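You operate a simulated robot arm through the tools that you are given. There is no shell and no other tool. Be economical: measure what you need, move in short steps, check, and stop when the job is done.

You run a simulated two-armed robot. Do the job below in one go: nothing can be reset, and whatever is moved stays where it is left.

## Task
Pick up the open jar labelled "sage" from the drying shelf under the vent with one hand, pass it to the other hand and put it on the desk top. Set down upright: open jar.

The check looks at the end state, three seconds after you hand in, the way a careful person would. Anything else that was tipped, shoved, dropped, spilled or broken makes it a failure.

## Robot
Two 7-joint arms with two-finger parallel grippers on one trunk, on a base that drives. Base frame: it is fixed to the floor where the robot stands at the start and does not move with it; the origin is under the middle of the robot, x ahead of it, y to its left, z up. Readings come in mm, degrees, newtons and seconds.
The left shoulder is at the start at [20, 113, 1222], the right one opposite. Each reaches about 771 mm from its shoulder. Places, roughly: desk top [-400, -2600, 800]. Payload 1.57 kg a hand.
The TCP of each hand is the grasp point between the finger pads, 30 mm short of the fingertips. In the tool frame z runs along the fingers and y along their closing line. Largest opening 80 mm; finger width 17, thickness 12; the body of the gripper, 40 by 82 mm, starts 80 mm behind the TCP.
Orientation is told as [roll, pitch, yaw] about the base's x, y, z axes, in that order, counted from this pose: with the fingers straight down and closing along the base's y, the tool's x points along the base's -x, its y along +y and its z along -z.

## Interface
- The arms move only by the tool apply_moves. It takes "left_targets", "right_targets" or both (then of equal length, played together; a hand with none holds still); each is a list of rows, each an object (a shift or turn left out is 0, a gripper value left out holds the last) with "dr": the turn, a rotation vector about the tool's x, y, z in degrees, a list of three; "offset": the shift along the tool's x, y, z in mm, a list of three; "hand": the closure, from 0 (fully open) to 1 (shut). In form: [{"dr": [rx, ry, rz], "offset": [x, y, z], "hand": hand}, ...]. A call has 1 to 10 rows; each row is the pose to reach, as a shift and turn from the pose commanded when the call began, along the tool's axes at that moment. Each row takes 0.2 s and may step no farther than 50 mm and 8.6 degrees from the row before; otherwise, or with a gripper value out of range, the whole call is refused. A pose out of reach is approached as far as the arm can. The call stops where the force on the tool passes 40 N (or 10 N more than at its start, if that is more) or the arm is blocked; 0.2 s more then pass. The fingers move at their own pace (about 45 mm/s each) and stop on an object; they squeeze with about 32 N. The grip force told is the motor's: it shows also when the fingers shut on nothing. Time passes only in rows, and 0.2 s behind the last, so rows that repeat a pose let the fingers close. It gives the time, the measured TCP pose, the force on the tool (base axes), the opening and the grip force at its end, in the units of the frame above (readings bear some noise), with the torque about the TCP (base axes, N m) and any sound that the robot's microphone picked up.
- Cameras (640 x 400 px; columns grow to the right, rows downward): "scene" is now at [94.2, -24.1, 1404]; the picture's right is [-0.28, -0.96, 0.00], its down [0.02, -0.00, -1.00] and it looks along [0.96, -0.28, 0.02] (base axes); focal length 214 px, centre (320, 200). "left" rides on the left gripper at [72, 7, -122] in its tool frame; the picture's right is [-0.09, 1.00, 0.00], its down [-0.84, -0.08, -0.54] and it looks along [-0.54, -0.05, 0.84] (tool axes); focal length 238 px, centre (320, 200). "right" rides on the right gripper at [72, -7, -122] in its tool frame; the picture's right is [0.09, 1.00, 0.00], its down [-0.84, 0.08, -0.54] and it looks along [-0.54, 0.05, 0.84] (tool axes); focal length 238 px, centre (320, 200). There is no depth. A picture from a camera that has moved, and an enlarged one, comes with that camera's place and axes in the base frame and with its lens.
- camera(camera): a new picture of that camera. The clock stands still meanwhile.
- slide_trunk(by): slides the trunk up (or, below 0, down) by that many mm; the arms and the scene camera ride with it, the base frame stays. It gives what a move gives, with no picture.
- roll_base(legs): drives the robot by 1 to 6 legs, each [ahead, left, turn to the left] in mm, mm and degrees, along the robot's own axes; the way and the turn of a leg run together, so that a leg with both is an arc; at most 1500 mm and 180 degrees a leg. The arms and the cameras ride along, it lands a little off, and it stops where it bumps. It gives what a move gives.
- pan_tilt(pan, tilt): turns the head with the scene camera to pan (to the left, within 80 degrees either way) and tilt (down, from -29 to 69), counted from straight ahead of the robot. It gives what a move gives.
- inspect(camera, box): a new picture of the part [left, top, right, bottom] of that camera's present view, enlarged. The clock stands still meanwhile.
- sign_off(): hands the job in; it is judged then, once.

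Work in short steps. Places have to be worked out from the pictures, the camera data and where the tool is seen: move nearer, look again, correct. Check each grasp and each placing, and mend what went wrong. You have 120 turns and 92 pictures in all, those below and enlarged ones among them. Open the grippers and draw the arms clear of the work before you hand the job in, unless the task says otherwise; then end with one line.

The tools are called as name(argument=value, ...) on one line, values as JSON. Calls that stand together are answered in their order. apply_moves: Moves the arms, as the interface text tells. Its arguments: {"type":"object","properties":{"left_targets":{"type":"array"},"right_targets":{"type":"array"}},"required":[]} The other tools are called the same way: slide_trunk (by) slides the trunk up or down; roll_base (legs) drives the base; pan_tilt (pan, tilt) turns the head that bears the scene camera; camera (camera) takes a picture; inspect (camera, box) takes an enlarged picture of a part of a camera's view; sign_off () hands the job in.

At the start:

```text
time: 0.0
left_tcp_pos: [426.5, 111.1, 1149.6]
left_tcp_rot: [0.0, 0.0, 0.1]
left_contact_force: [0.0, 0.2, -0.1]
left_moment: [-0.01, 0.02, 0.03]
left_finger_gap: 79.9
left_gripper_force: 0.0
right_tcp_pos: [414.8, -318.3, 1150.2]
right_tcp_rot: [0.1, 0.0, 0.0]
right_contact_force: [-0.1, -0.2, 0.4]
right_moment: [0.02, -0.03, -0.01]
right_finger_gap: 80.0
right_gripper_force: 0.0
trunk travel left (down, up): [-275.0, 295.0]
robot x, y, heading: [1.8, -1.3, 0.2]
head pan, tilt: [-16.0, -0.9]
```

scene: 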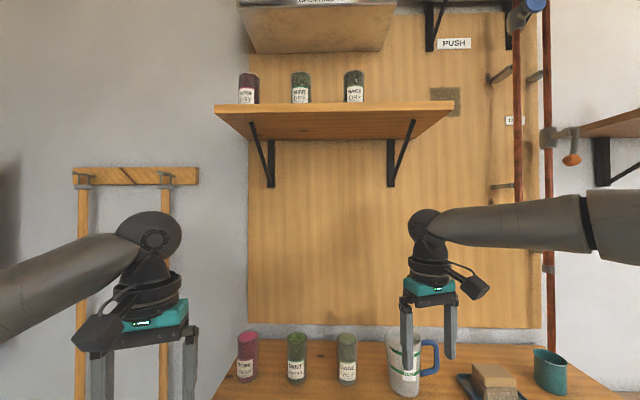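
right: 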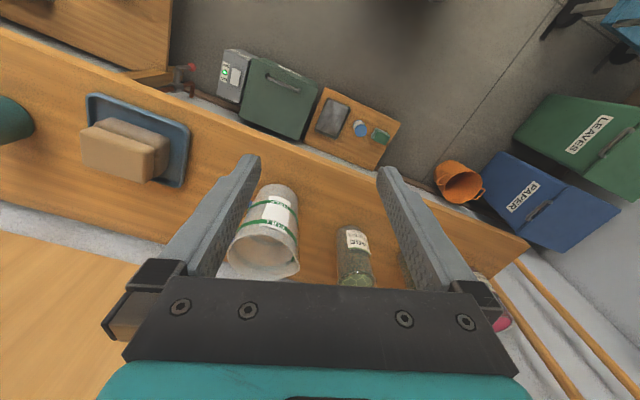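
left: 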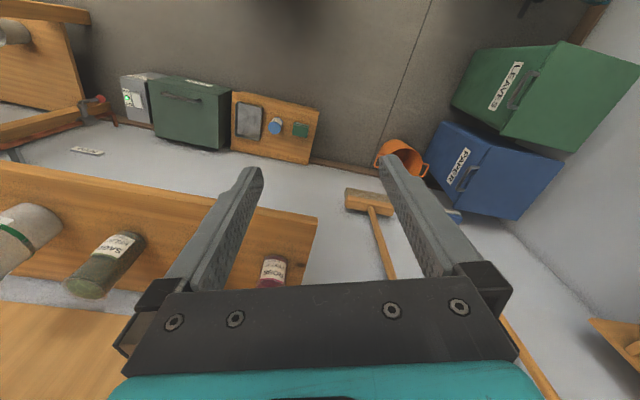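

The scene shows three jars on the upper shelf under a vent hood and three more below. I'll enlarge to read the labels.

inspect(camera="scene", box=[210, 0, 470, 162])

inspect(camera="scene", box=[200, 310, 344, 400])

inspect(camera="scene", box=[310, 310, 454, 400])

```text
2.46 times, centred on (340, 81) of scene
camera zoom: at [94.2, -24.1, 1404.0], right [-0.28, -0.96, 0.0], down [0.02, 0.0, -1.0], along [0.96, -0.28, 0.02], focal length 528 px, centre (271, 493)
```

zoom: 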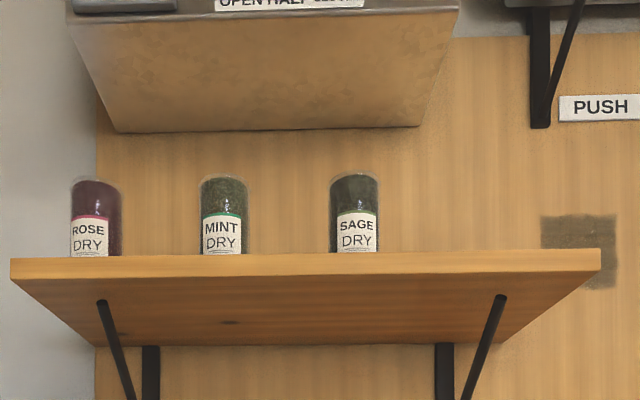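

```text
4.44 times, centred on (272, 355) of scene
camera zoom: at [94.2, -24.1, 1404.0], right [-0.28, -0.96, 0.0], down [0.02, 0.0, -1.0], along [0.96, -0.28, 0.02], focal length 953 px, centre (533, -489)
```

zoom: 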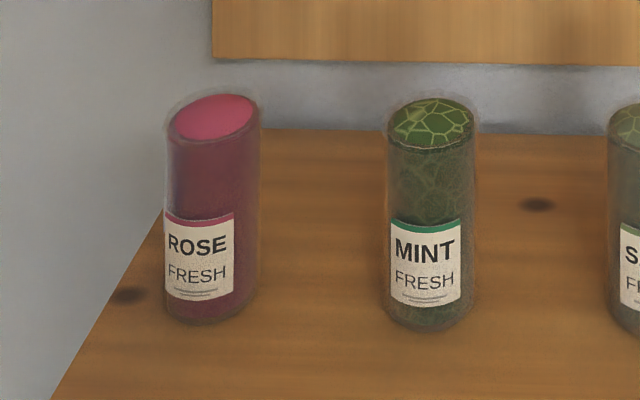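

```text
4.44 times, centred on (382, 355) of scene
camera zoom: at [94.2, -24.1, 1404.0], right [-0.28, -0.96, 0.0], down [0.02, 0.0, -1.0], along [0.96, -0.28, 0.02], focal length 953 px, centre (44, -489)
```

zoom: 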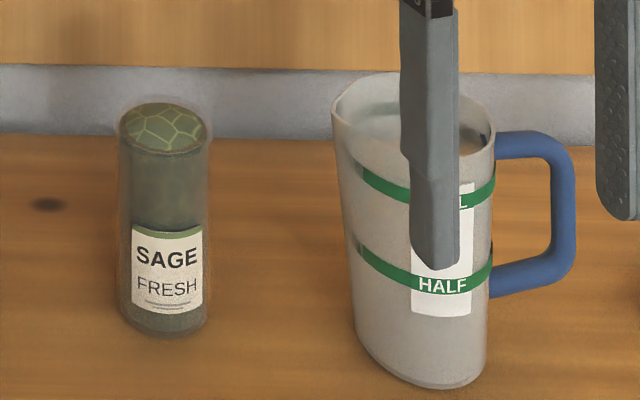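

The dry "sage" on the upper shelf is the candidate (a fresh one stands below). I'll look up at the vent and around before moving.

pan_tilt(pan=0, tilt=-25)

camera(camera="scene")

pan_tilt(pan=-80, tilt=15)

camera(camera="scene")

```text
time: 0.9
left_tcp_pos: [427.2, 110.6, 1150.0]
left_tcp_rot: [0.1, 0.0, 0.0]
left_contact_force: [0.3, -1.0, -1.1]
left_moment: [0.03, 0.01, 0.0]
left_finger_gap: 79.9
left_gripper_force: 0.0
right_tcp_pos: [414.5, -318.0, 1149.9]
right_tcp_rot: [0.0, 0.0, 0.0]
right_contact_force: [0.6, 0.4, -0.5]
right_moment: [0.02, -0.04, 0.0]
right_finger_gap: 79.9
right_gripper_force: 0.0
trunk travel left (down, up): [-275.0, 295.0]
robot x, y, heading: [-1.6, -2.1, -0.2]
head pan, tilt: [0.0, -25.0]
```

```text
85 pictures are left
camera scene: at [79.2, 0.6, 1438.3], right [0.0, -1.0, 0.0], down [0.42, 0.0, -0.91], along [0.91, 0.0, 0.42], focal length 214 px, centre (320, 200)
```

scene: 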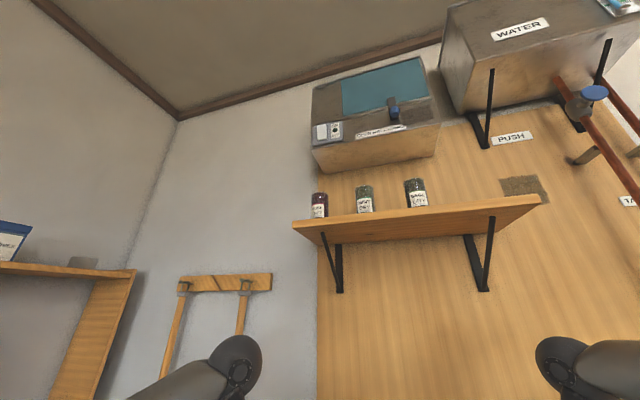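

```text
time: 2.4
left_tcp_pos: [427.9, 111.1, 1150.4]
left_tcp_rot: [0.0, 0.0, 0.1]
left_contact_force: [-0.3, -0.4, 0.2]
left_moment: [0.04, 0.01, 0.0]
left_finger_gap: 80.3
left_gripper_force: 0.0
right_tcp_pos: [413.5, -319.4, 1149.6]
right_tcp_rot: [0.0, -0.1, -0.1]
right_contact_force: [-0.6, 0.8, 0.3]
right_moment: [-0.02, 0.03, 0.04]
right_finger_gap: 79.8
right_gripper_force: 0.1
trunk travel left (down, up): [-275.0, 295.0]
robot x, y, heading: [2.0, 0.3, -0.6]
head pan, tilt: [-80.0, 15.0]
```

```text
84 pictures are left
camera scene: at [24.4, -91.4, 1378.5], right [-0.98, -0.17, 0.0], down [-0.05, 0.25, -0.97], along [0.17, -0.95, -0.26], focal length 214 px, centre (320, 200)
```

scene: 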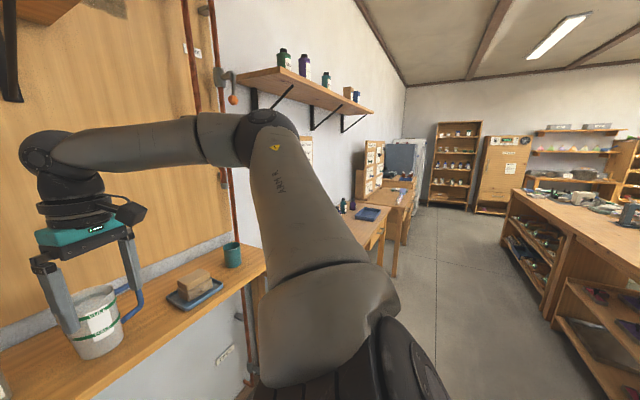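

The desk should project around (393,196) here; enlarging it.

inspect(camera="scene", box=[310, 130, 470, 230])

```text
4.00 times, centred on (390, 180) of scene
camera zoom: at [24.4, -91.4, 1378.5], right [-0.98, -0.17, 0.0], down [-0.05, 0.25, -0.97], along [0.17, -0.95, -0.26], focal length 858 px, centre (40, 280)
```

zoom: 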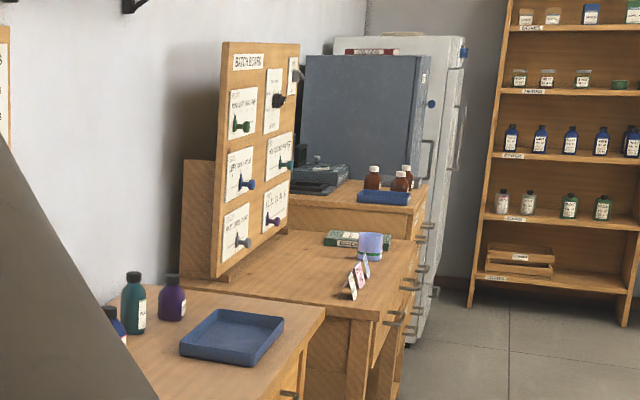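

Sage dry stands on the shelf roughly at x≈700, y≈-300, z≈1750. To triangulate, I raise the trunk a bit and look again.

slide_trunk(by=120)

pan_tilt(pan=-16, tilt=-20)

camera(camera="scene")

```text
time: 3.9
left_tcp_pos: [427.6, 111.5, 1269.0]
left_tcp_rot: [0.0, 0.0, 0.2]
left_contact_force: [-0.5, 0.2, -0.2]
left_moment: [0.01, 0.01, 0.01]
left_finger_gap: 80.0
left_gripper_force: 0.0
right_tcp_pos: [413.4, -317.8, 1270.6]
right_tcp_rot: [0.0, 0.0, 0.0]
right_contact_force: [0.1, 0.3, -1.2]
right_moment: [0.01, 0.01, 0.01]
right_finger_gap: 80.0
right_gripper_force: 0.1
trunk travel left (down, up): [-395.0, 175.0]
robot x, y, heading: [3.7, -1.2, -0.0]
head pan, tilt: [-80.0, 15.0]
```

```text
time: 5.2
left_tcp_pos: [427.9, 111.9, 1268.4]
left_tcp_rot: [0.0, 0.0, 0.1]
left_contact_force: [-0.1, 0.0, -1.6]
left_moment: [-0.02, 0.04, 0.05]
left_finger_gap: 79.8
left_gripper_force: 0.0
right_tcp_pos: [412.7, -318.5, 1270.5]
right_tcp_rot: [0.0, 0.0, 0.1]
right_contact_force: [0.8, 0.0, 0.5]
right_moment: [0.02, -0.05, -0.04]
right_finger_gap: 79.8
right_gripper_force: 0.0
trunk travel left (down, up): [-395.0, 175.0]
robot x, y, heading: [0.1, 0.7, 0.2]
head pan, tilt: [-16.0, -20.0]
```

```text
82 pictures are left
camera scene: at [81.2, -20.4, 1551.9], right [-0.28, -0.96, 0.0], down [0.33, -0.09, -0.94], along [0.9, -0.26, 0.34], focal length 214 px, centre (320, 200)
```

scene: 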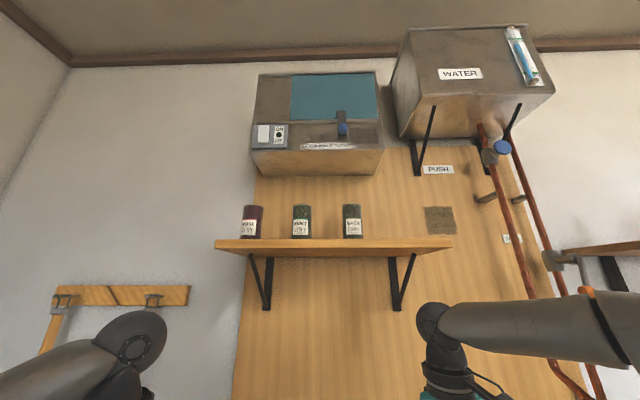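

Triangulating: sage at about (564,-248), top ≈1729, base ≈1645, Ø≈50; shelf front edge ≈ x 507. I'll back off 120 mm for clearance, and then raise the trunk fully.

roll_base(legs=[[-120, 0, 0]])

slide_trunk(by=175)

pan_tilt(pan=-16, tilt=5)

camera(camera="scene")

```text
time: 6.5
left_tcp_pos: [303.1, 111.5, 1270.7]
left_tcp_rot: [-0.1, -0.1, 0.2]
left_contact_force: [0.4, 0.6, 0.7]
left_moment: [0.0, -0.04, 0.01]
left_finger_gap: 80.0
left_gripper_force: 0.1
right_tcp_pos: [289.0, -318.8, 1270.5]
right_tcp_rot: [0.0, 0.0, 0.0]
right_contact_force: [-0.5, 0.0, 0.3]
right_moment: [0.01, -0.03, -0.05]
right_finger_gap: 79.7
right_gripper_force: 0.1
trunk travel left (down, up): [-395.0, 175.0]
robot x, y, heading: [-125.0, -2.2, 0.2]
head pan, tilt: [-16.0, -20.0]
```

```text
time: 8.5
left_tcp_pos: [305.9, 110.9, 1444.3]
left_tcp_rot: [0.1, 0.0, 0.1]
left_contact_force: [0.6, 0.0, 0.9]
left_moment: [-0.01, -0.04, -0.02]
left_finger_gap: 80.2
left_gripper_force: 0.0
right_tcp_pos: [291.7, -318.9, 1444.9]
right_tcp_rot: [0.0, -0.1, 0.1]
right_contact_force: [-1.0, 0.2, -0.7]
right_moment: [-0.01, -0.01, -0.01]
right_finger_gap: 80.1
right_gripper_force: 0.1
trunk travel left (down, up): [-570.0, 0.0]
robot x, y, heading: [-123.7, -0.5, 0.1]
head pan, tilt: [-16.0, -20.0]
```

```text
time: 9.3
left_tcp_pos: [304.2, 111.9, 1444.3]
left_tcp_rot: [-0.1, 0.0, 0.1]
left_contact_force: [0.3, -0.1, -0.4]
left_moment: [0.0, -0.03, 0.03]
left_finger_gap: 79.9
left_gripper_force: 0.0
right_tcp_pos: [291.7, -319.0, 1444.8]
right_tcp_rot: [0.0, 0.0, 0.1]
right_contact_force: [0.2, 0.5, 0.7]
right_moment: [0.02, 0.01, -0.01]
right_finger_gap: 80.1
right_gripper_force: 0.1
trunk travel left (down, up): [-570.0, 0.0]
robot x, y, heading: [-122.1, 2.0, 0.1]
head pan, tilt: [-16.0, 5.0]
```

```text
81 pictures are left
camera scene: at [-26.2, -24.7, 1689.8], right [-0.28, -0.96, 0.0], down [-0.08, 0.02, -1.0], along [0.96, -0.28, -0.09], focal length 214 px, centre (320, 200)
```

scene: 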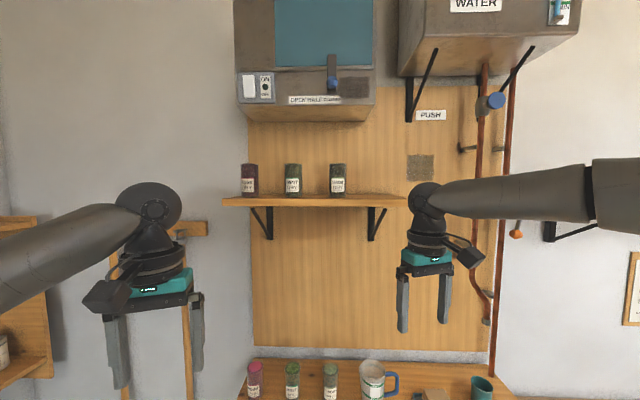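

inspect(camera="scene", box=[215, 115, 415, 240])

```text
3.20 times, centred on (315, 178) of scene
camera zoom: at [-26.2, -24.7, 1689.8], right [-0.28, -0.96, 0.0], down [-0.08, 0.02, -1.0], along [0.96, -0.28, -0.09], focal length 686 px, centre (336, 272)
```

zoom: 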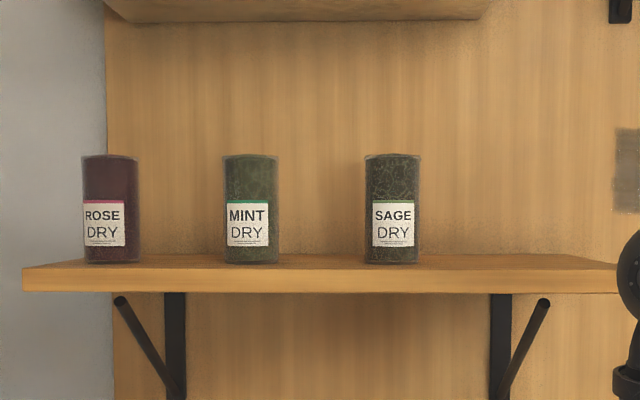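

Refined: sage ≈ (582,-256), base ≈1639, top ≈1741, Ø≈52, 130 mm from mint. I'll swing the right gripper to point forward (fingers closing along y), in front of the shelf.

apply_moves(right_targets=[{"dr": [0, -8.5, 0], "offset": [-5, 0, -15]}, {"dr": [0, -17, 0], "offset": [-10, 0, -30]}, {"dr": [0, -25.5, 0], "offset": [-15, 0, -45]}, {"dr": [0, -34, 0], "offset": [-20, 0, -60]}, {"dr": [0, -42.5, 0], "offset": [-25, 0, -75]}, {"dr": [0, -51, 0], "offset": [-30, 0, -90]}, {"dr": [0, -59.5, 0], "offset": [-35, 0, -105]}, {"dr": [0, -68, 0], "offset": [-40, 0, -120]}, {"dr": [0, -76.5, 0], "offset": [-45, 0, -135]}, {"dr": [0, -85, 0], "offset": [-50, 0, -150]}])

camera(camera="scene")

camera(camera="right")

```text
time: 11.6
left_tcp_pos: [305.7, 111.5, 1446.0]
left_tcp_rot: [-0.1, 0.0, 0.1]
left_contact_force: [0.2, -0.9, 0.2]
left_moment: [-0.01, -0.02, 0.01]
left_finger_gap: 80.1
left_gripper_force: 0.0
right_tcp_pos: [340.5, -319.7, 1596.3]
right_tcp_rot: [0.9, -85.2, -1.1]
right_contact_force: [0.0, 0.0, 0.5]
right_moment: [0.01, -0.03, 0.0]
right_finger_gap: 79.7
right_gripper_force: 0.1
trunk travel left (down, up): [-570.0, 0.0]
robot x, y, heading: [-120.2, 0.7, -0.0]
head pan, tilt: [-16.0, 5.0]
```

```text
79 pictures are left
camera scene: at [-25.9, -24.9, 1689.7], right [-0.28, -0.96, 0.0], down [-0.08, 0.02, -1.0], along [0.96, -0.27, -0.09], focal length 214 px, centre (320, 200)
```

scene: 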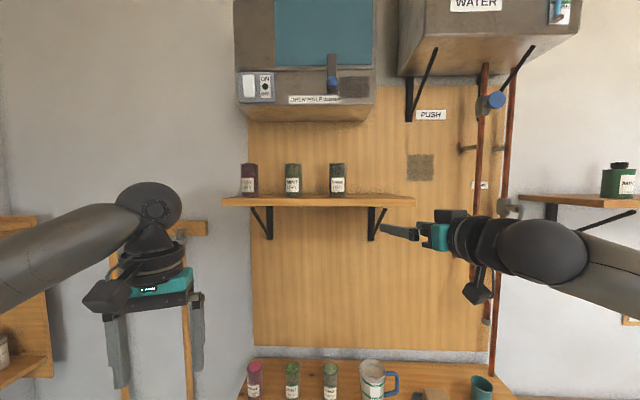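

```text
78 pictures are left
camera right: at [213.3, -326.8, 1535.0], right [-0.01, 1.0, -0.09], down [-0.47, 0.08, 0.88], along [0.88, 0.05, 0.47], focal length 238 px, centre (320, 200)
```

right: 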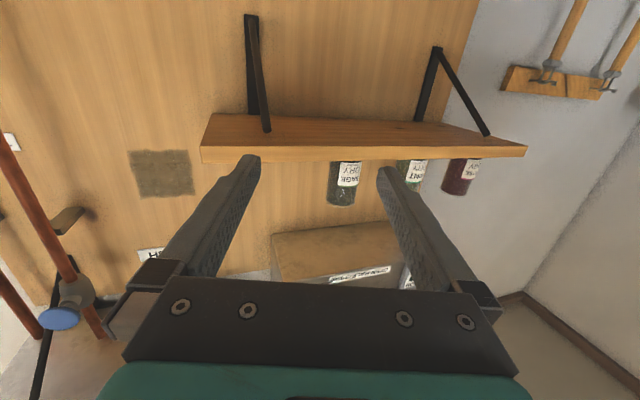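

Right gripper points forward freely; the wrist cam suggests sage y≈-262, top ≈1738. I level the gripper and bring it to grasp height (z≈1675), still well in front of the shelf.

apply_moves(right_targets=[{"dr": [0, -1.6, 0], "offset": [-26, 19, -2.2]}, {"dr": [0, -3.2, 0], "offset": [-52, 38, -4.5]}, {"dr": [0, -4.8, 0], "offset": [-78, 57, -6.8]}, {"dr": [0, -4.8, 0], "offset": [-78, 57, -6.8]}])

camera(camera="right")

inspect(camera="scene", box=[270, 120, 470, 245])

```text
time: 12.6
left_tcp_pos: [305.6, 110.4, 1444.3]
left_tcp_rot: [0.0, 0.1, 0.2]
left_contact_force: [0.3, -0.1, 0.0]
left_moment: [0.03, 0.02, -0.02]
left_finger_gap: 79.6
left_gripper_force: 0.1
right_tcp_pos: [340.9, -261.6, 1672.8]
right_tcp_rot: [19.6, -89.8, -19.6]
right_contact_force: [-0.5, -0.2, -0.5]
right_moment: [-0.03, 0.0, 0.01]
right_finger_gap: 79.9
right_gripper_force: 0.0
trunk travel left (down, up): [-570.0, 0.0]
robot x, y, heading: [-120.4, -0.9, -0.1]
head pan, tilt: [-16.0, 5.0]
```

```text
77 pictures are left
camera right: at [218.9, -268.1, 1602.3], right [0.0, 1.0, -0.09], down [-0.54, 0.08, 0.84], along [0.84, 0.05, 0.54], focal length 238 px, centre (320, 200)
```

right: 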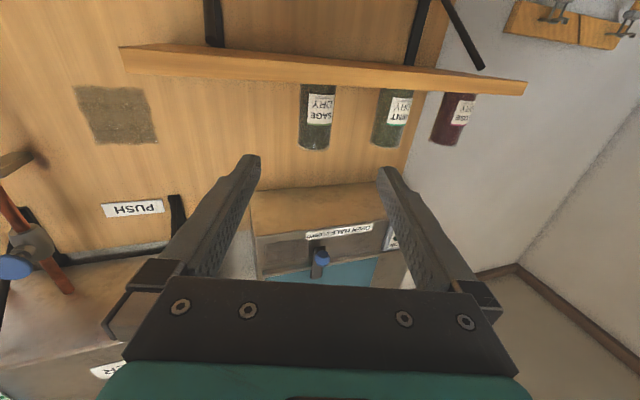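

```text
3.20 times, centred on (370, 182) of scene
camera zoom: at [-26.0, -25.5, 1689.6], right [-0.28, -0.96, 0.0], down [-0.08, 0.02, -1.0], along [0.96, -0.27, -0.09], focal length 686 px, centre (160, 256)
```

zoom: 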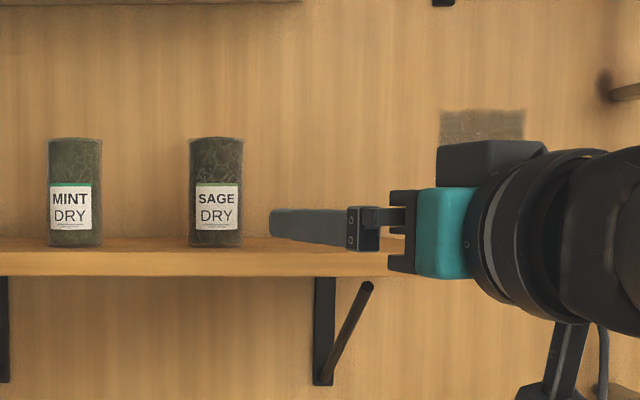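

Level, at z 1673. The wrist cam puts sage at y≈-265; I shift y by -3 and advance 120 mm, then look again.

apply_moves(right_targets=[{"offset": [0, -1, 40]}, {"offset": [0, -2, 80]}, {"offset": [0, -3, 120]}, {"offset": [0, -3, 120]}])

camera(camera="right")

inspect(camera="scene", box=[270, 120, 470, 245])

```text
time: 13.6
left_tcp_pos: [306.1, 110.3, 1445.2]
left_tcp_rot: [0.0, 0.0, 0.1]
left_contact_force: [-0.5, -0.3, -0.4]
left_moment: [0.01, -0.02, 0.0]
left_finger_gap: 80.3
left_gripper_force: 0.1
right_tcp_pos: [460.0, -264.8, 1675.4]
right_tcp_rot: [17.2, -89.9, -17.2]
right_contact_force: [-0.1, -0.2, 0.5]
right_moment: [-0.02, -0.02, 0.05]
right_finger_gap: 79.9
right_gripper_force: 0.0
trunk travel left (down, up): [-570.0, 0.0]
robot x, y, heading: [-122.7, 0.6, -0.1]
head pan, tilt: [-16.0, 5.0]
```

```text
75 pictures are left
camera right: at [338.2, -270.9, 1604.2], right [0.0, 1.0, -0.09], down [-0.54, 0.08, 0.84], along [0.84, 0.05, 0.54], focal length 238 px, centre (320, 200)
```

right: 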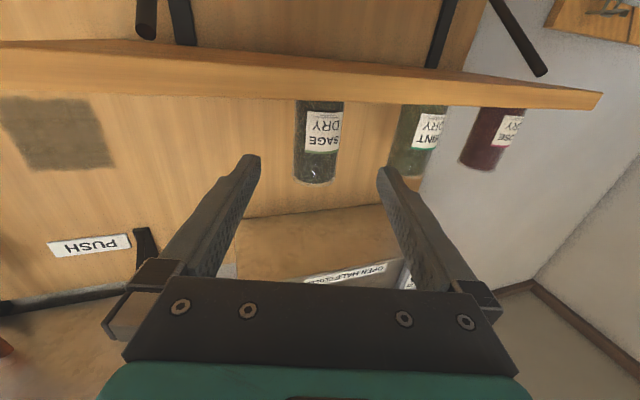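

```text
3.20 times, centred on (370, 182) of scene
camera zoom: at [-27.4, -25.2, 1689.8], right [-0.28, -0.96, 0.0], down [-0.08, 0.02, -1.0], along [0.96, -0.28, -0.09], focal length 686 px, centre (160, 256)
```

zoom: 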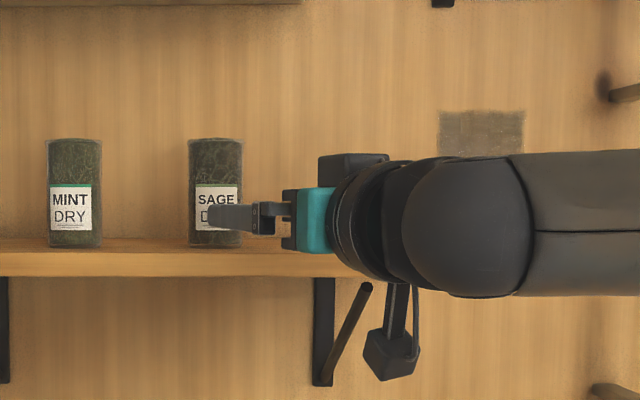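

Sage computes to (≈584, -265.5), shelf edge x≈537, surface ≈1639; the fingers straddle it. I advance 120 mm with open fingers.

apply_moves(right_targets=[{"offset": [0, 0, 30]}, {"offset": [0, 0, 60]}, {"offset": [0, 0, 90]}, {"offset": [0, 0, 122]}, {"offset": [0, 0, 122]}])

camera(camera="right")

inspect(camera="scene", box=[270, 120, 470, 245])

```text
time: 14.8
left_tcp_pos: [304.4, 109.9, 1445.4]
left_tcp_rot: [0.0, 0.0, 0.0]
left_contact_force: [-0.8, 0.7, 0.5]
left_moment: [-0.03, 0.0, 0.0]
left_finger_gap: 79.8
left_gripper_force: 0.0
right_tcp_pos: [583.7, -266.9, 1672.1]
right_tcp_rot: [17.2, -89.8, -17.2]
right_contact_force: [0.6, -0.7, -0.4]
right_moment: [0.01, -0.01, -0.01]
right_finger_gap: 79.9
right_gripper_force: 0.0
trunk travel left (down, up): [-570.0, 0.0]
robot x, y, heading: [-124.5, -1.9, 0.2]
head pan, tilt: [-16.0, 5.0]
```

```text
73 pictures are left
camera right: at [462.6, -273.2, 1600.9], right [0.0, 1.0, -0.09], down [-0.54, 0.08, 0.84], along [0.84, 0.05, 0.54], focal length 238 px, centre (320, 200)
```

right: 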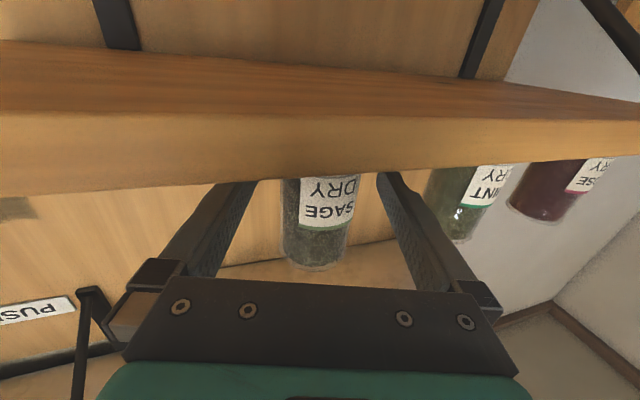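

```text
3.20 times, centred on (370, 182) of scene
camera zoom: at [-27.4, -25.3, 1689.8], right [-0.28, -0.96, 0.0], down [-0.08, 0.02, -1.0], along [0.96, -0.28, -0.09], focal length 686 px, centre (160, 256)
```

zoom: 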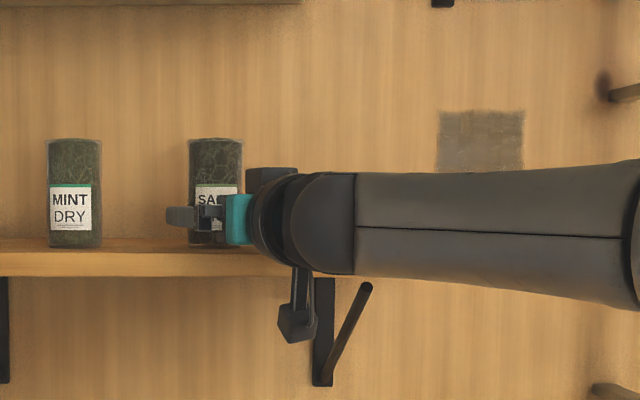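

Fingers straddle the jar with no contact. I enlarge to determine the jar's depth relative to the fingers.

inspect(camera="right", box=[220, 160, 420, 285])

inspect(camera="scene", box=[310, 150, 374, 190])

```text
3.20 times, centred on (320, 222) of right
camera zoom: at [462.6, -273.2, 1600.9], right [0.0, 1.0, -0.09], down [-0.54, 0.08, 0.84], along [0.84, 0.05, 0.54], focal length 763 px, centre (320, 128)
```

zoom: 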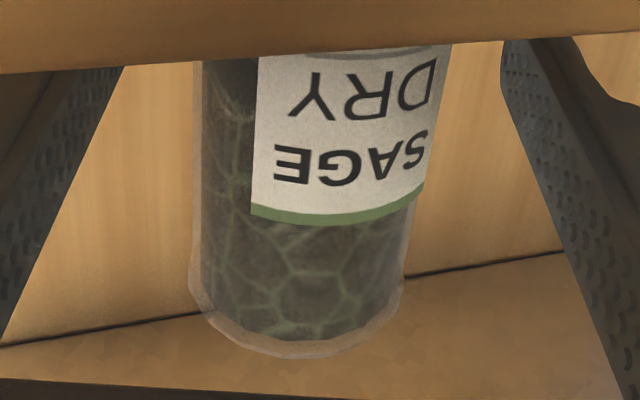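

```text
10.00 times, centred on (342, 170) of scene
camera zoom: at [-27.4, -25.3, 1689.8], right [-0.28, -0.96, 0.0], down [-0.08, 0.02, -1.0], along [0.96, -0.28, -0.09], focal length 2145 px, centre (100, 500)
```

zoom: 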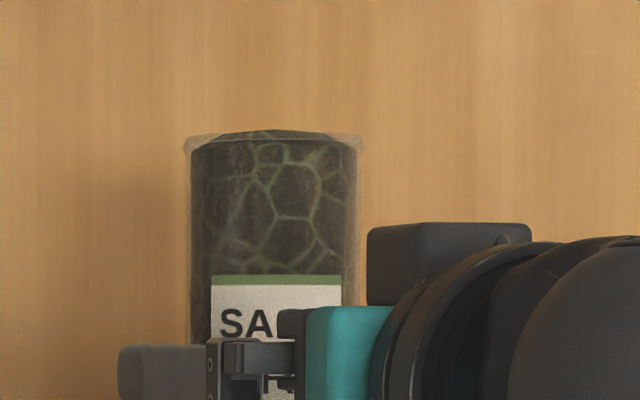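

The rim front lies at x≈583, so the jar's centre is ≈(609,-266), Ø≈56. I advance 24 mm more.

apply_moves(right_targets=[{"offset": [0, 0.5, 12]}, {"offset": [0, 1, 24]}, {"offset": [0, 1, 24]}])

inspect(camera="right", box=[220, 160, 420, 285])

```text
time: 15.6
left_tcp_pos: [304.7, 111.9, 1445.5]
left_tcp_rot: [-0.1, 0.0, 0.1]
left_contact_force: [-0.9, 0.0, 0.0]
left_moment: [0.01, 0.0, 0.01]
left_finger_gap: 80.0
left_gripper_force: 0.1
right_tcp_pos: [605.6, -267.5, 1672.4]
right_tcp_rot: [-5.6, -90.0, 5.7]
right_contact_force: [-0.4, -0.2, 0.5]
right_moment: [0.0, -0.01, 0.0]
right_finger_gap: 80.0
right_gripper_force: 0.1
right hand out of reach, approached as far as the arm can: row 2, 3
trunk travel left (down, up): [-570.0, 0.0]
robot x, y, heading: [-120.6, 0.4, -0.1]
head pan, tilt: [-16.0, 5.0]
```

```text
3.20 times, centred on (320, 222) of right
camera zoom: at [483.4, -274.8, 1600.8], right [0.0, 1.0, -0.09], down [-0.54, 0.08, 0.84], along [0.84, 0.05, 0.54], focal length 763 px, centre (320, 128)
```

zoom: 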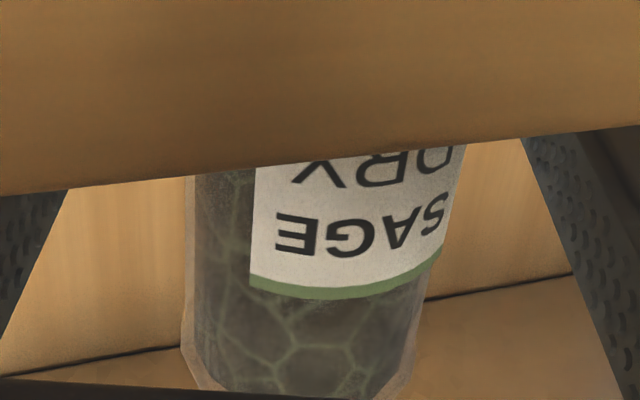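

TCP x=605.6, near the arm's reach limit but within 4 mm of centre; closing now.

apply_moves(right_targets=[{"hand": 0.3}, {"hand": 1}, {"hand": 1}, {"hand": 1}, {"hand": 1}, {"hand": 1}])

inspect(camera="right", box=[180, 150, 460, 325])

```text
time: 16.9
left_tcp_pos: [305.8, 111.0, 1445.0]
left_tcp_rot: [0.0, 0.0, 0.1]
left_contact_force: [-0.2, -0.1, 0.5]
left_moment: [0.0, 0.01, 0.01]
left_finger_gap: 80.0
left_gripper_force: 0.1
right_tcp_pos: [605.3, -268.8, 1673.5]
right_tcp_rot: [-19.8, -89.9, 19.8]
right_contact_force: [0.4, -0.2, -0.6]
right_moment: [0.04, 0.0, -0.01]
right_finger_gap: 54.5
right_gripper_force: 32.0
trunk travel left (down, up): [-570.0, 0.0]
robot x, y, heading: [-121.2, -0.8, 0.0]
head pan, tilt: [-16.0, 5.0]
```

```text
2.29 times, centred on (320, 238) of right
camera zoom: at [483.5, -275.0, 1600.7], right [0.0, 1.0, -0.09], down [-0.54, 0.08, 0.84], along [0.84, 0.05, 0.54], focal length 545 px, centre (320, 114)
```

zoom: 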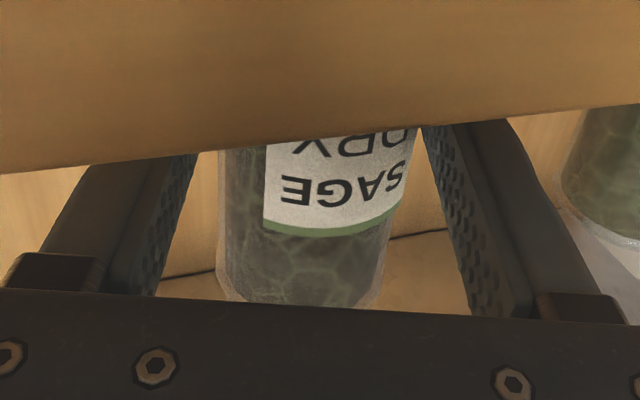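

Grip holds at 54.5 mm with 32 N. I lift 30 mm while pulling back slightly to stay within reach.

apply_moves(right_targets=[{"offset": [-8, 0, -7], "hand": 1}, {"offset": [-18, 0, -14], "hand": 1}, {"offset": [-30, 0, -22], "hand": 1}, {"offset": [-30, 0, -22], "hand": 1}])

camera(camera="scene")

camera(camera="right")

```text
time: 17.9
left_tcp_pos: [305.9, 112.3, 1444.4]
left_tcp_rot: [0.0, 0.0, 0.1]
left_contact_force: [-0.3, 0.0, 0.2]
left_moment: [-0.02, 0.02, 0.04]
left_finger_gap: 80.2
left_gripper_force: 0.1
right_tcp_pos: [581.1, -268.4, 1702.7]
right_tcp_rot: [7.3, -89.8, -7.4]
right_contact_force: [0.1, -0.8, -1.4]
right_moment: [-0.05, 0.0, -0.01]
right_finger_gap: 54.2
right_gripper_force: 31.1
trunk travel left (down, up): [-570.0, 0.0]
robot x, y, heading: [-121.4, 0.8, -0.2]
head pan, tilt: [-16.0, 5.0]
```

```text
67 pictures are left
camera scene: at [-25.6, -25.0, 1689.6], right [-0.28, -0.96, 0.0], down [-0.08, 0.02, -1.0], along [0.96, -0.27, -0.09], focal length 214 px, centre (320, 200)
```

scene: 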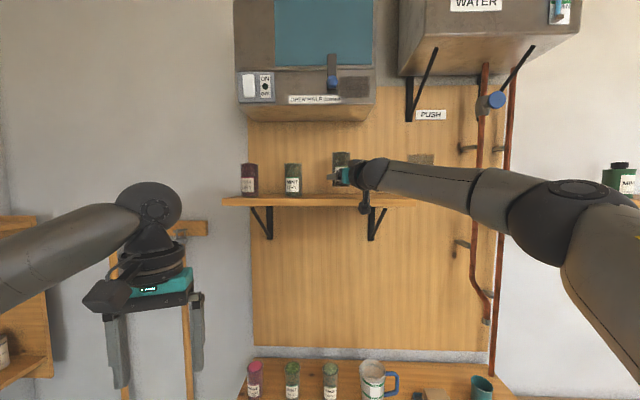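

```text
66 pictures are left
camera right: at [460.1, -274.6, 1631.9], right [0.0, 1.0, -0.09], down [-0.54, 0.08, 0.84], along [0.84, 0.05, 0.54], focal length 238 px, centre (320, 200)
```

right: 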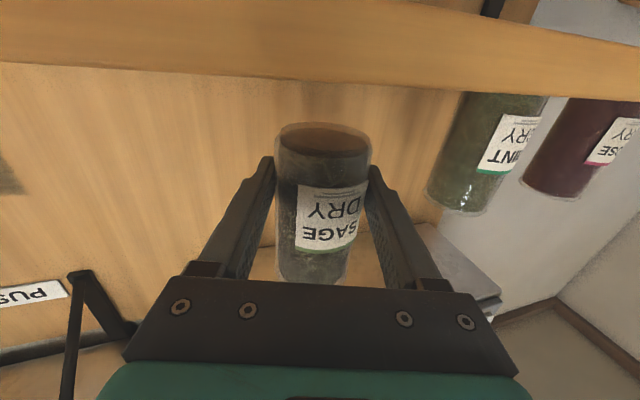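

The jar hangs free in the right hand, the neighbours untouched. I draw it straight back clear of the shelf, and raise the left hand at the same time.

apply_moves(right_targets=[{"offset": [0, 0, -40], "hand": 1}, {"offset": [0, 0, -80], "hand": 1}, {"offset": [0, 0, -120], "hand": 1}, {"offset": [0, 0, -160], "hand": 1}, {"offset": [0, 0, -200], "hand": 1}, {"offset": [0, 0, -235], "hand": 1}, {"offset": [0, 0, -235], "hand": 1}])

```text
time: 19.6
left_tcp_pos: [307.4, 111.8, 1444.7]
left_tcp_rot: [-0.1, 0.1, 0.1]
left_contact_force: [0.0, 0.1, -0.1]
left_moment: [-0.03, -0.03, -0.01]
left_finger_gap: 80.1
left_gripper_force: 0.1
right_tcp_pos: [349.3, -268.1, 1703.6]
right_tcp_rot: [-1.6, -89.7, 1.6]
right_contact_force: [0.3, -0.2, -1.7]
right_moment: [-0.05, 0.02, -0.01]
right_finger_gap: 54.6
right_gripper_force: 32.0
trunk travel left (down, up): [-570.0, 0.0]
robot x, y, heading: [-118.5, -1.3, 0.1]
head pan, tilt: [-16.0, 5.0]
```

Clear of the shelf. Now lower the jar to z≈1373 in front of me while the left hand rises and yaws -85° so its fingers close along x.

apply_moves(right_targets=[{"offset": [33, 0, 0], "hand": 1}, {"offset": [66, 0, 0], "hand": 1}, {"offset": [99, 0, 0], "hand": 1}, {"offset": [132, 0, 0], "hand": 1}, {"offset": [165, 0, 0], "hand": 1}, {"offset": [198, 0, 0], "hand": 1}, {"offset": [231, 0, 0], "hand": 1}, {"offset": [264, 0, 0], "hand": 1}, {"offset": [297, 0, 0], "hand": 1}, {"offset": [330, 0, 0], "hand": 1}], left_targets=[{"dr": [0, 0, 8.5], "offset": [0, 0, -8]}, {"dr": [0, 0, 17], "offset": [0, 0, -16]}, {"dr": [0, 0, 25.5], "offset": [0, 0, -24]}, {"dr": [0, 0, 34], "offset": [0, 0, -32]}, {"dr": [0, 0, 42.5], "offset": [0, 0, -40]}, {"dr": [0, 0, 51], "offset": [0, 0, -48]}, {"dr": [0, 0, 59.5], "offset": [0, 0, -56]}, {"dr": [0, 0, 68], "offset": [0, 0, -64]}, {"dr": [0, 0, 76.5], "offset": [0, 0, -72]}, {"dr": [0, 0, 85], "offset": [0, 0, -80]}])

pan_tilt(pan=-10, tilt=30)

camera(camera="scene")

```text
time: 21.8
left_tcp_pos: [307.8, 110.3, 1525.6]
left_tcp_rot: [-0.1, 0.0, -85.1]
left_contact_force: [-0.2, -0.1, 0.6]
left_moment: [-0.01, 0.05, 0.02]
left_finger_gap: 80.1
left_gripper_force: 0.0
right_tcp_pos: [347.4, -265.4, 1372.0]
right_tcp_rot: [20.9, -89.8, -20.8]
right_contact_force: [-0.4, -0.4, -1.8]
right_moment: [0.01, 0.02, -0.01]
right_finger_gap: 54.3
right_gripper_force: 31.9
trunk travel left (down, up): [-570.0, 0.0]
robot x, y, heading: [-118.2, 2.9, 0.0]
head pan, tilt: [-16.0, 5.0]
```

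```text
time: 22.6
left_tcp_pos: [305.4, 110.4, 1525.0]
left_tcp_rot: [0.0, 0.1, -84.9]
left_contact_force: [-0.2, 0.8, -0.3]
left_moment: [0.02, 0.01, 0.01]
left_finger_gap: 79.9
left_gripper_force: 0.1
right_tcp_pos: [346.1, -266.5, 1372.8]
right_tcp_rot: [3.7, -89.8, -3.7]
right_contact_force: [-0.7, 0.7, -2.2]
right_moment: [-0.04, 0.01, -0.03]
right_finger_gap: 54.5
right_gripper_force: 32.3
trunk travel left (down, up): [-570.0, 0.0]
robot x, y, heading: [-119.3, 0.3, 0.1]
head pan, tilt: [-10.0, 30.0]
```

```text
65 pictures are left
camera scene: at [-25.2, -15.2, 1649.3], right [-0.17, -0.98, 0.0], down [-0.49, 0.09, -0.87], along [0.85, -0.15, -0.5], focal length 214 px, centre (320, 200)
```

scene: 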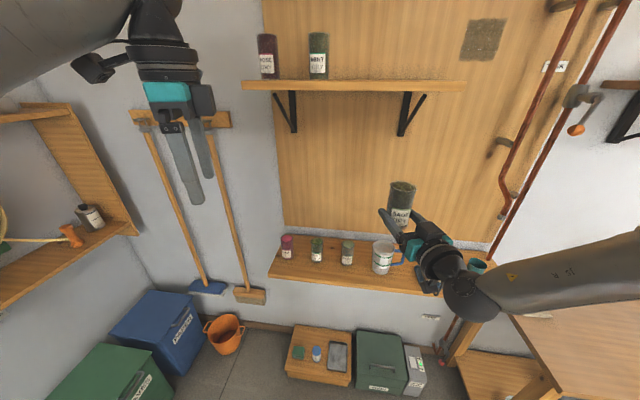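

Jar is upright in the right hand at about (350,-266), rim z≈1441. I bring it to y≈-96 and the left hand above nearby (y≈-40), staying 50 mm above the rim.

apply_moves(right_targets=[{"offset": [0, 42, 0], "hand": 1}, {"offset": [0, 85, 0], "hand": 1}, {"offset": [0, 128, 0], "hand": 1}, {"offset": [0, 170, 0], "hand": 1}, {"offset": [0, 170, 0], "hand": 1}], left_targets=[{"dr": [0, 0, 1.2], "offset": [-38, 8, -2]}, {"dr": [0, 0, 2.4], "offset": [-76, 16, -4]}, {"dr": [0, 0, 3.6], "offset": [-114, 24, -6]}, {"dr": [0, 0, 5], "offset": [-153, 32, -8]}, {"dr": [0, 0, 5], "offset": [-153, 32, -8]}])

camera(camera="left")

camera(camera="scene")

```text
time: 23.8
left_tcp_pos: [350.2, -35.5, 1530.4]
left_tcp_rot: [0.0, -0.1, -89.9]
left_contact_force: [0.0, 0.0, 0.0]
left_moment: [-0.05, 0.0, 0.01]
left_finger_gap: 80.1
left_gripper_force: 0.1
right_tcp_pos: [344.2, -129.2, 1406.8]
right_tcp_rot: [-16.2, -89.7, 16.2]
right_contact_force: [-0.6, -0.2, -2.1]
right_moment: [-0.01, -0.01, -0.01]
right_finger_gap: 54.7
right_gripper_force: 32.0
right hand out of reach, approached as far as the arm can: row 3, 4, 5
trunk travel left (down, up): [-570.0, 0.0]
robot x, y, heading: [-121.8, 0.1, -0.1]
head pan, tilt: [-10.0, 30.0]
```

```text
64 pictures are left
camera left: at [356.2, 36.2, 1651.8], right [1.0, -0.09, 0.0], down [-0.08, -0.84, 0.54], along [-0.05, -0.54, -0.84], focal length 238 px, centre (320, 200)
```

left: 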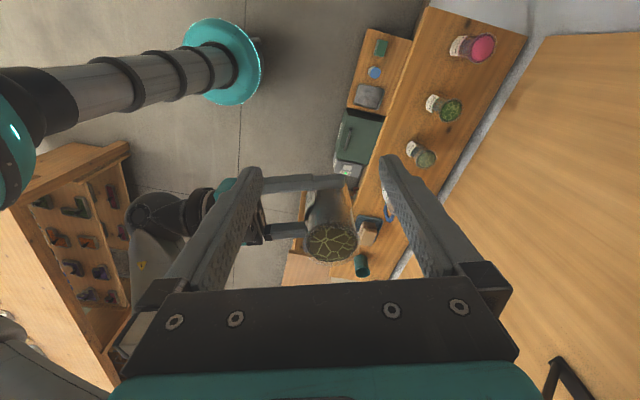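

```text
63 pictures are left
camera scene: at [-25.3, -13.2, 1649.3], right [-0.17, -0.98, 0.0], down [-0.49, 0.09, -0.87], along [0.85, -0.15, -0.5], focal length 214 px, centre (320, 200)
```

scene: 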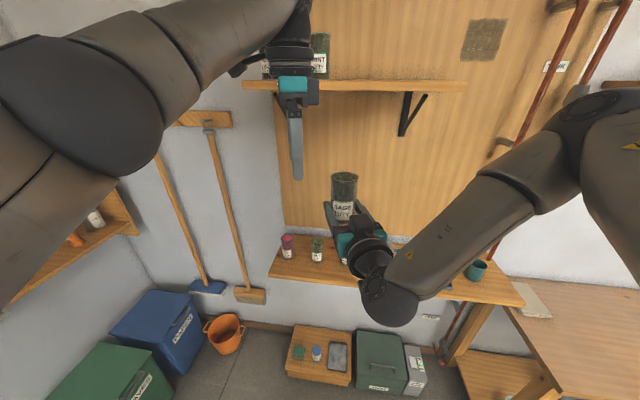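

The right arm reached its limit at (344,-129,1407), still upright. I bring the left hand over it (y≈-129), a bit higher for rim clearance.

apply_moves(left_targets=[{"offset": [0, -1, -15]}, {"offset": [-45, -1, -15]}, {"offset": [-93, -2, -15]}, {"offset": [-93, -2, -15]}])

camera(camera="left")

camera(camera="scene")

```text
time: 24.8
left_tcp_pos: [310.3, -119.6, 1542.1]
left_tcp_rot: [0.0, 0.1, -89.8]
left_contact_force: [-0.6, -0.5, -0.5]
left_moment: [0.02, 0.0, 0.01]
left_finger_gap: 80.0
left_gripper_force: 0.1
left hand out of reach, approached as far as the arm can: row 2, 3, 4
right_tcp_pos: [342.5, -132.8, 1407.0]
right_tcp_rot: [23.2, -89.9, -23.1]
right_contact_force: [-1.0, 0.2, -0.8]
right_moment: [0.0, -0.01, 0.07]
right_finger_gap: 54.6
right_gripper_force: 31.9
trunk travel left (down, up): [-570.0, 0.0]
robot x, y, heading: [-125.4, -2.3, -0.1]
head pan, tilt: [-10.0, 30.0]
```

```text
62 pictures are left
camera left: at [315.6, -48.5, 1664.0], right [1.0, -0.09, 0.0], down [-0.08, -0.84, 0.54], along [-0.05, -0.54, -0.84], focal length 238 px, centre (320, 200)
```

left: 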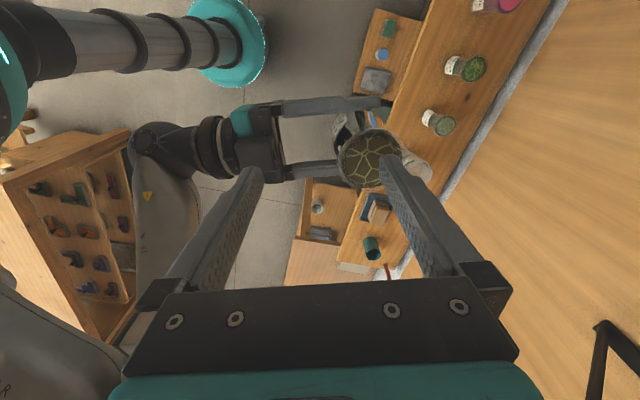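

```text
61 pictures are left
camera scene: at [-26.5, -17.2, 1649.3], right [-0.17, -0.98, 0.0], down [-0.49, 0.09, -0.87], along [0.85, -0.15, -0.5], focal length 214 px, centre (320, 200)
```

scene: 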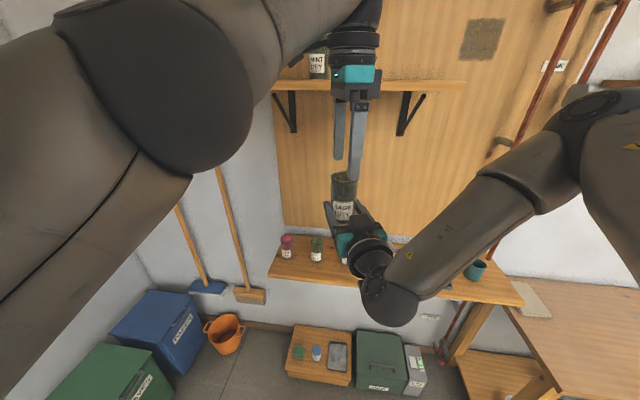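

Both arms are cramped this close to the body. I retreat the left hand, then move the right hand forward/down and turn it inward 34° — a more natural meeting pose.

apply_moves(left_targets=[{"offset": [30, 5, 0]}, {"offset": [60, 10, 0]}, {"offset": [90, 20, 0]}, {"dr": [0, 0, -8.5], "offset": [110, 30, 0]}, {"dr": [0, 0, -17], "offset": [110, 40, 0]}, {"dr": [0, 0, -25.5], "offset": [110, 50, 0]}, {"dr": [0, 0, -34], "offset": [110, 60, 0]}, {"dr": [0, 0, -34], "offset": [110, 60, 0]}], right_targets=[{"hand": 1}, {"offset": [0, 0, 20], "hand": 1}, {"offset": [10, 0, 40], "hand": 1}, {"dr": [-8.5, 0, 0], "offset": [20, 0, 50], "hand": 1}, {"dr": [-17, 0, 0], "offset": [30, 0, 55], "hand": 1}, {"dr": [-25.5, 0, 0], "offset": [40, 0, 60], "hand": 1}, {"dr": [-34, 0, 0], "offset": [50, 0, 60], "hand": 1}, {"dr": [-34, 0, 0], "offset": [50, 0, 60], "hand": 1}])

camera(camera="scene")

camera(camera="left")

```text
time: 26.6
left_tcp_pos: [370.9, -7.0, 1543.9]
left_tcp_rot: [0.1, 0.0, -55.9]
left_contact_force: [0.0, 0.0, 0.1]
left_moment: [-0.02, -0.03, 0.02]
left_finger_gap: 79.9
left_gripper_force: 0.0
right_tcp_pos: [408.2, -133.3, 1355.8]
right_tcp_rot: [19.4, -89.7, 14.4]
right_contact_force: [-0.2, 0.7, -0.9]
right_moment: [-0.01, -0.01, -0.02]
right_finger_gap: 54.5
right_gripper_force: 32.2
right hand out of reach, approached as far as the arm can: row 3
trunk travel left (down, up): [-570.0, 0.0]
robot x, y, heading: [-121.9, -0.8, -0.0]
head pan, tilt: [-10.0, 30.0]
```

```text
60 pictures are left
camera scene: at [-25.4, -14.3, 1649.3], right [-0.17, -0.98, 0.0], down [-0.49, 0.09, -0.87], along [0.85, -0.15, -0.5], focal length 214 px, centre (320, 200)
```

scene: 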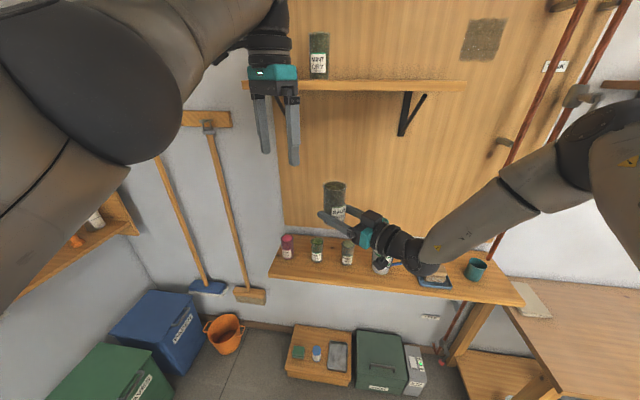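

```text
59 pictures are left
camera left: at [335.6, 55.4, 1666.1], right [0.88, 0.48, 0.0], down [0.41, -0.74, 0.54], along [0.26, -0.47, -0.84], focal length 238 px, centre (320, 200)
```

left: 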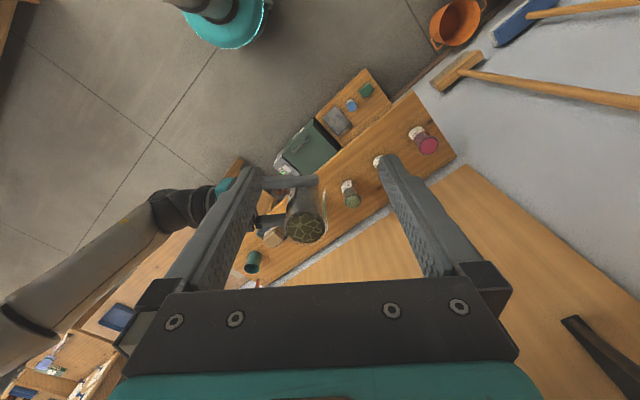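

Good posture now. I shift the right hand to y≈-83 and bring the left over the jar at (411,-81), TCP z≈1490 (tips ~35 mm above rim).

apply_moves(right_targets=[{"offset": [0, 21, 14], "hand": 1}, {"offset": [0, 41.5, 28], "hand": 1}, {"offset": [0, 41.5, 28], "hand": 1}, {"offset": [0, 41.5, 28], "hand": 1}], left_targets=[{"offset": [0, 0, 25]}, {"offset": [-28, -3, 50]}, {"offset": [-56, -5, 54]}, {"offset": [-84, -8, 54]}])

camera(camera="left")

camera(camera="right")

inspect(camera="scene", box=[220, 50, 460, 200])

```text
time: 27.6
left_tcp_pos: [381.4, -51.6, 1480.8]
left_tcp_rot: [0.1, -0.1, -55.8]
left_contact_force: [-0.2, 0.0, -0.7]
left_moment: [0.04, 0.0, 0.01]
left_finger_gap: 80.0
left_gripper_force: 0.0
left hand out of reach, approached as far as the arm can: row 2, 3, 4
right_tcp_pos: [404.3, -90.4, 1369.2]
right_tcp_rot: [30.7, -89.7, 3.2]
right_contact_force: [-0.2, -0.3, -1.9]
right_moment: [-0.04, -0.01, 0.04]
right_finger_gap: 54.7
right_gripper_force: 32.1
right hand out of reach, approached as far as the arm can: row 1, 2, 3, 4
trunk travel left (down, up): [-570.0, 0.0]
robot x, y, heading: [-127.5, -1.1, -0.0]
head pan, tilt: [-10.0, 30.0]
```

```text
58 pictures are left
camera left: at [345.6, 11.8, 1603.0], right [0.88, 0.48, 0.0], down [0.4, -0.74, 0.54], along [0.26, -0.47, -0.84], focal length 238 px, centre (320, 200)
```

left: 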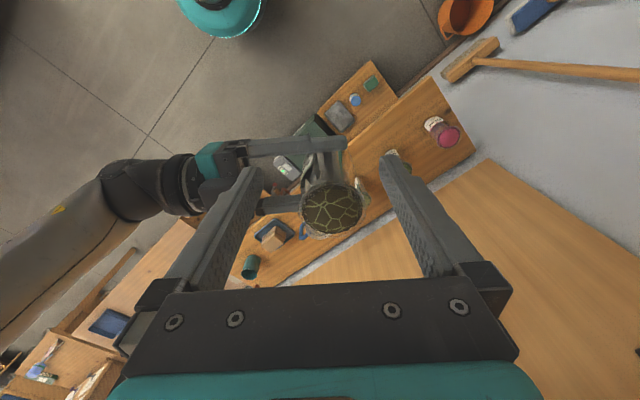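

```text
57 pictures are left
camera right: at [306.0, -163.8, 1298.7], right [-0.56, 0.83, -0.09], down [-0.49, -0.24, 0.84], along [0.67, 0.51, 0.54], focal length 238 px, centre (320, 200)
```

right: 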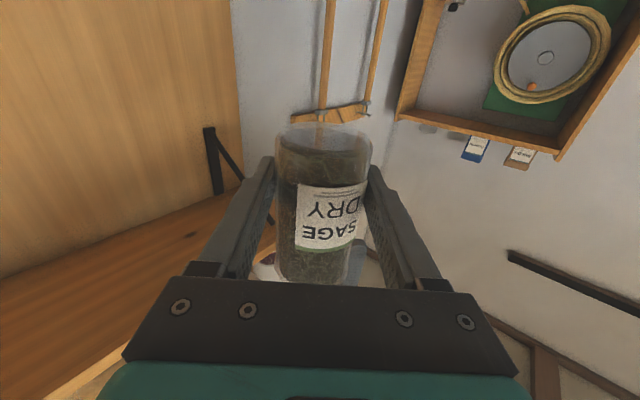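

```text
2.67 times, centred on (340, 125) of scene
camera zoom: at [-25.3, -15.8, 1649.3], right [-0.17, -0.98, 0.0], down [-0.49, 0.09, -0.87], along [0.85, -0.15, -0.5], focal length 572 px, centre (267, 400)
```

zoom: 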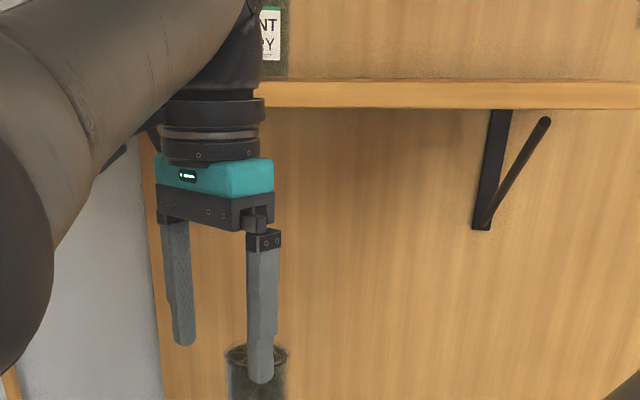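

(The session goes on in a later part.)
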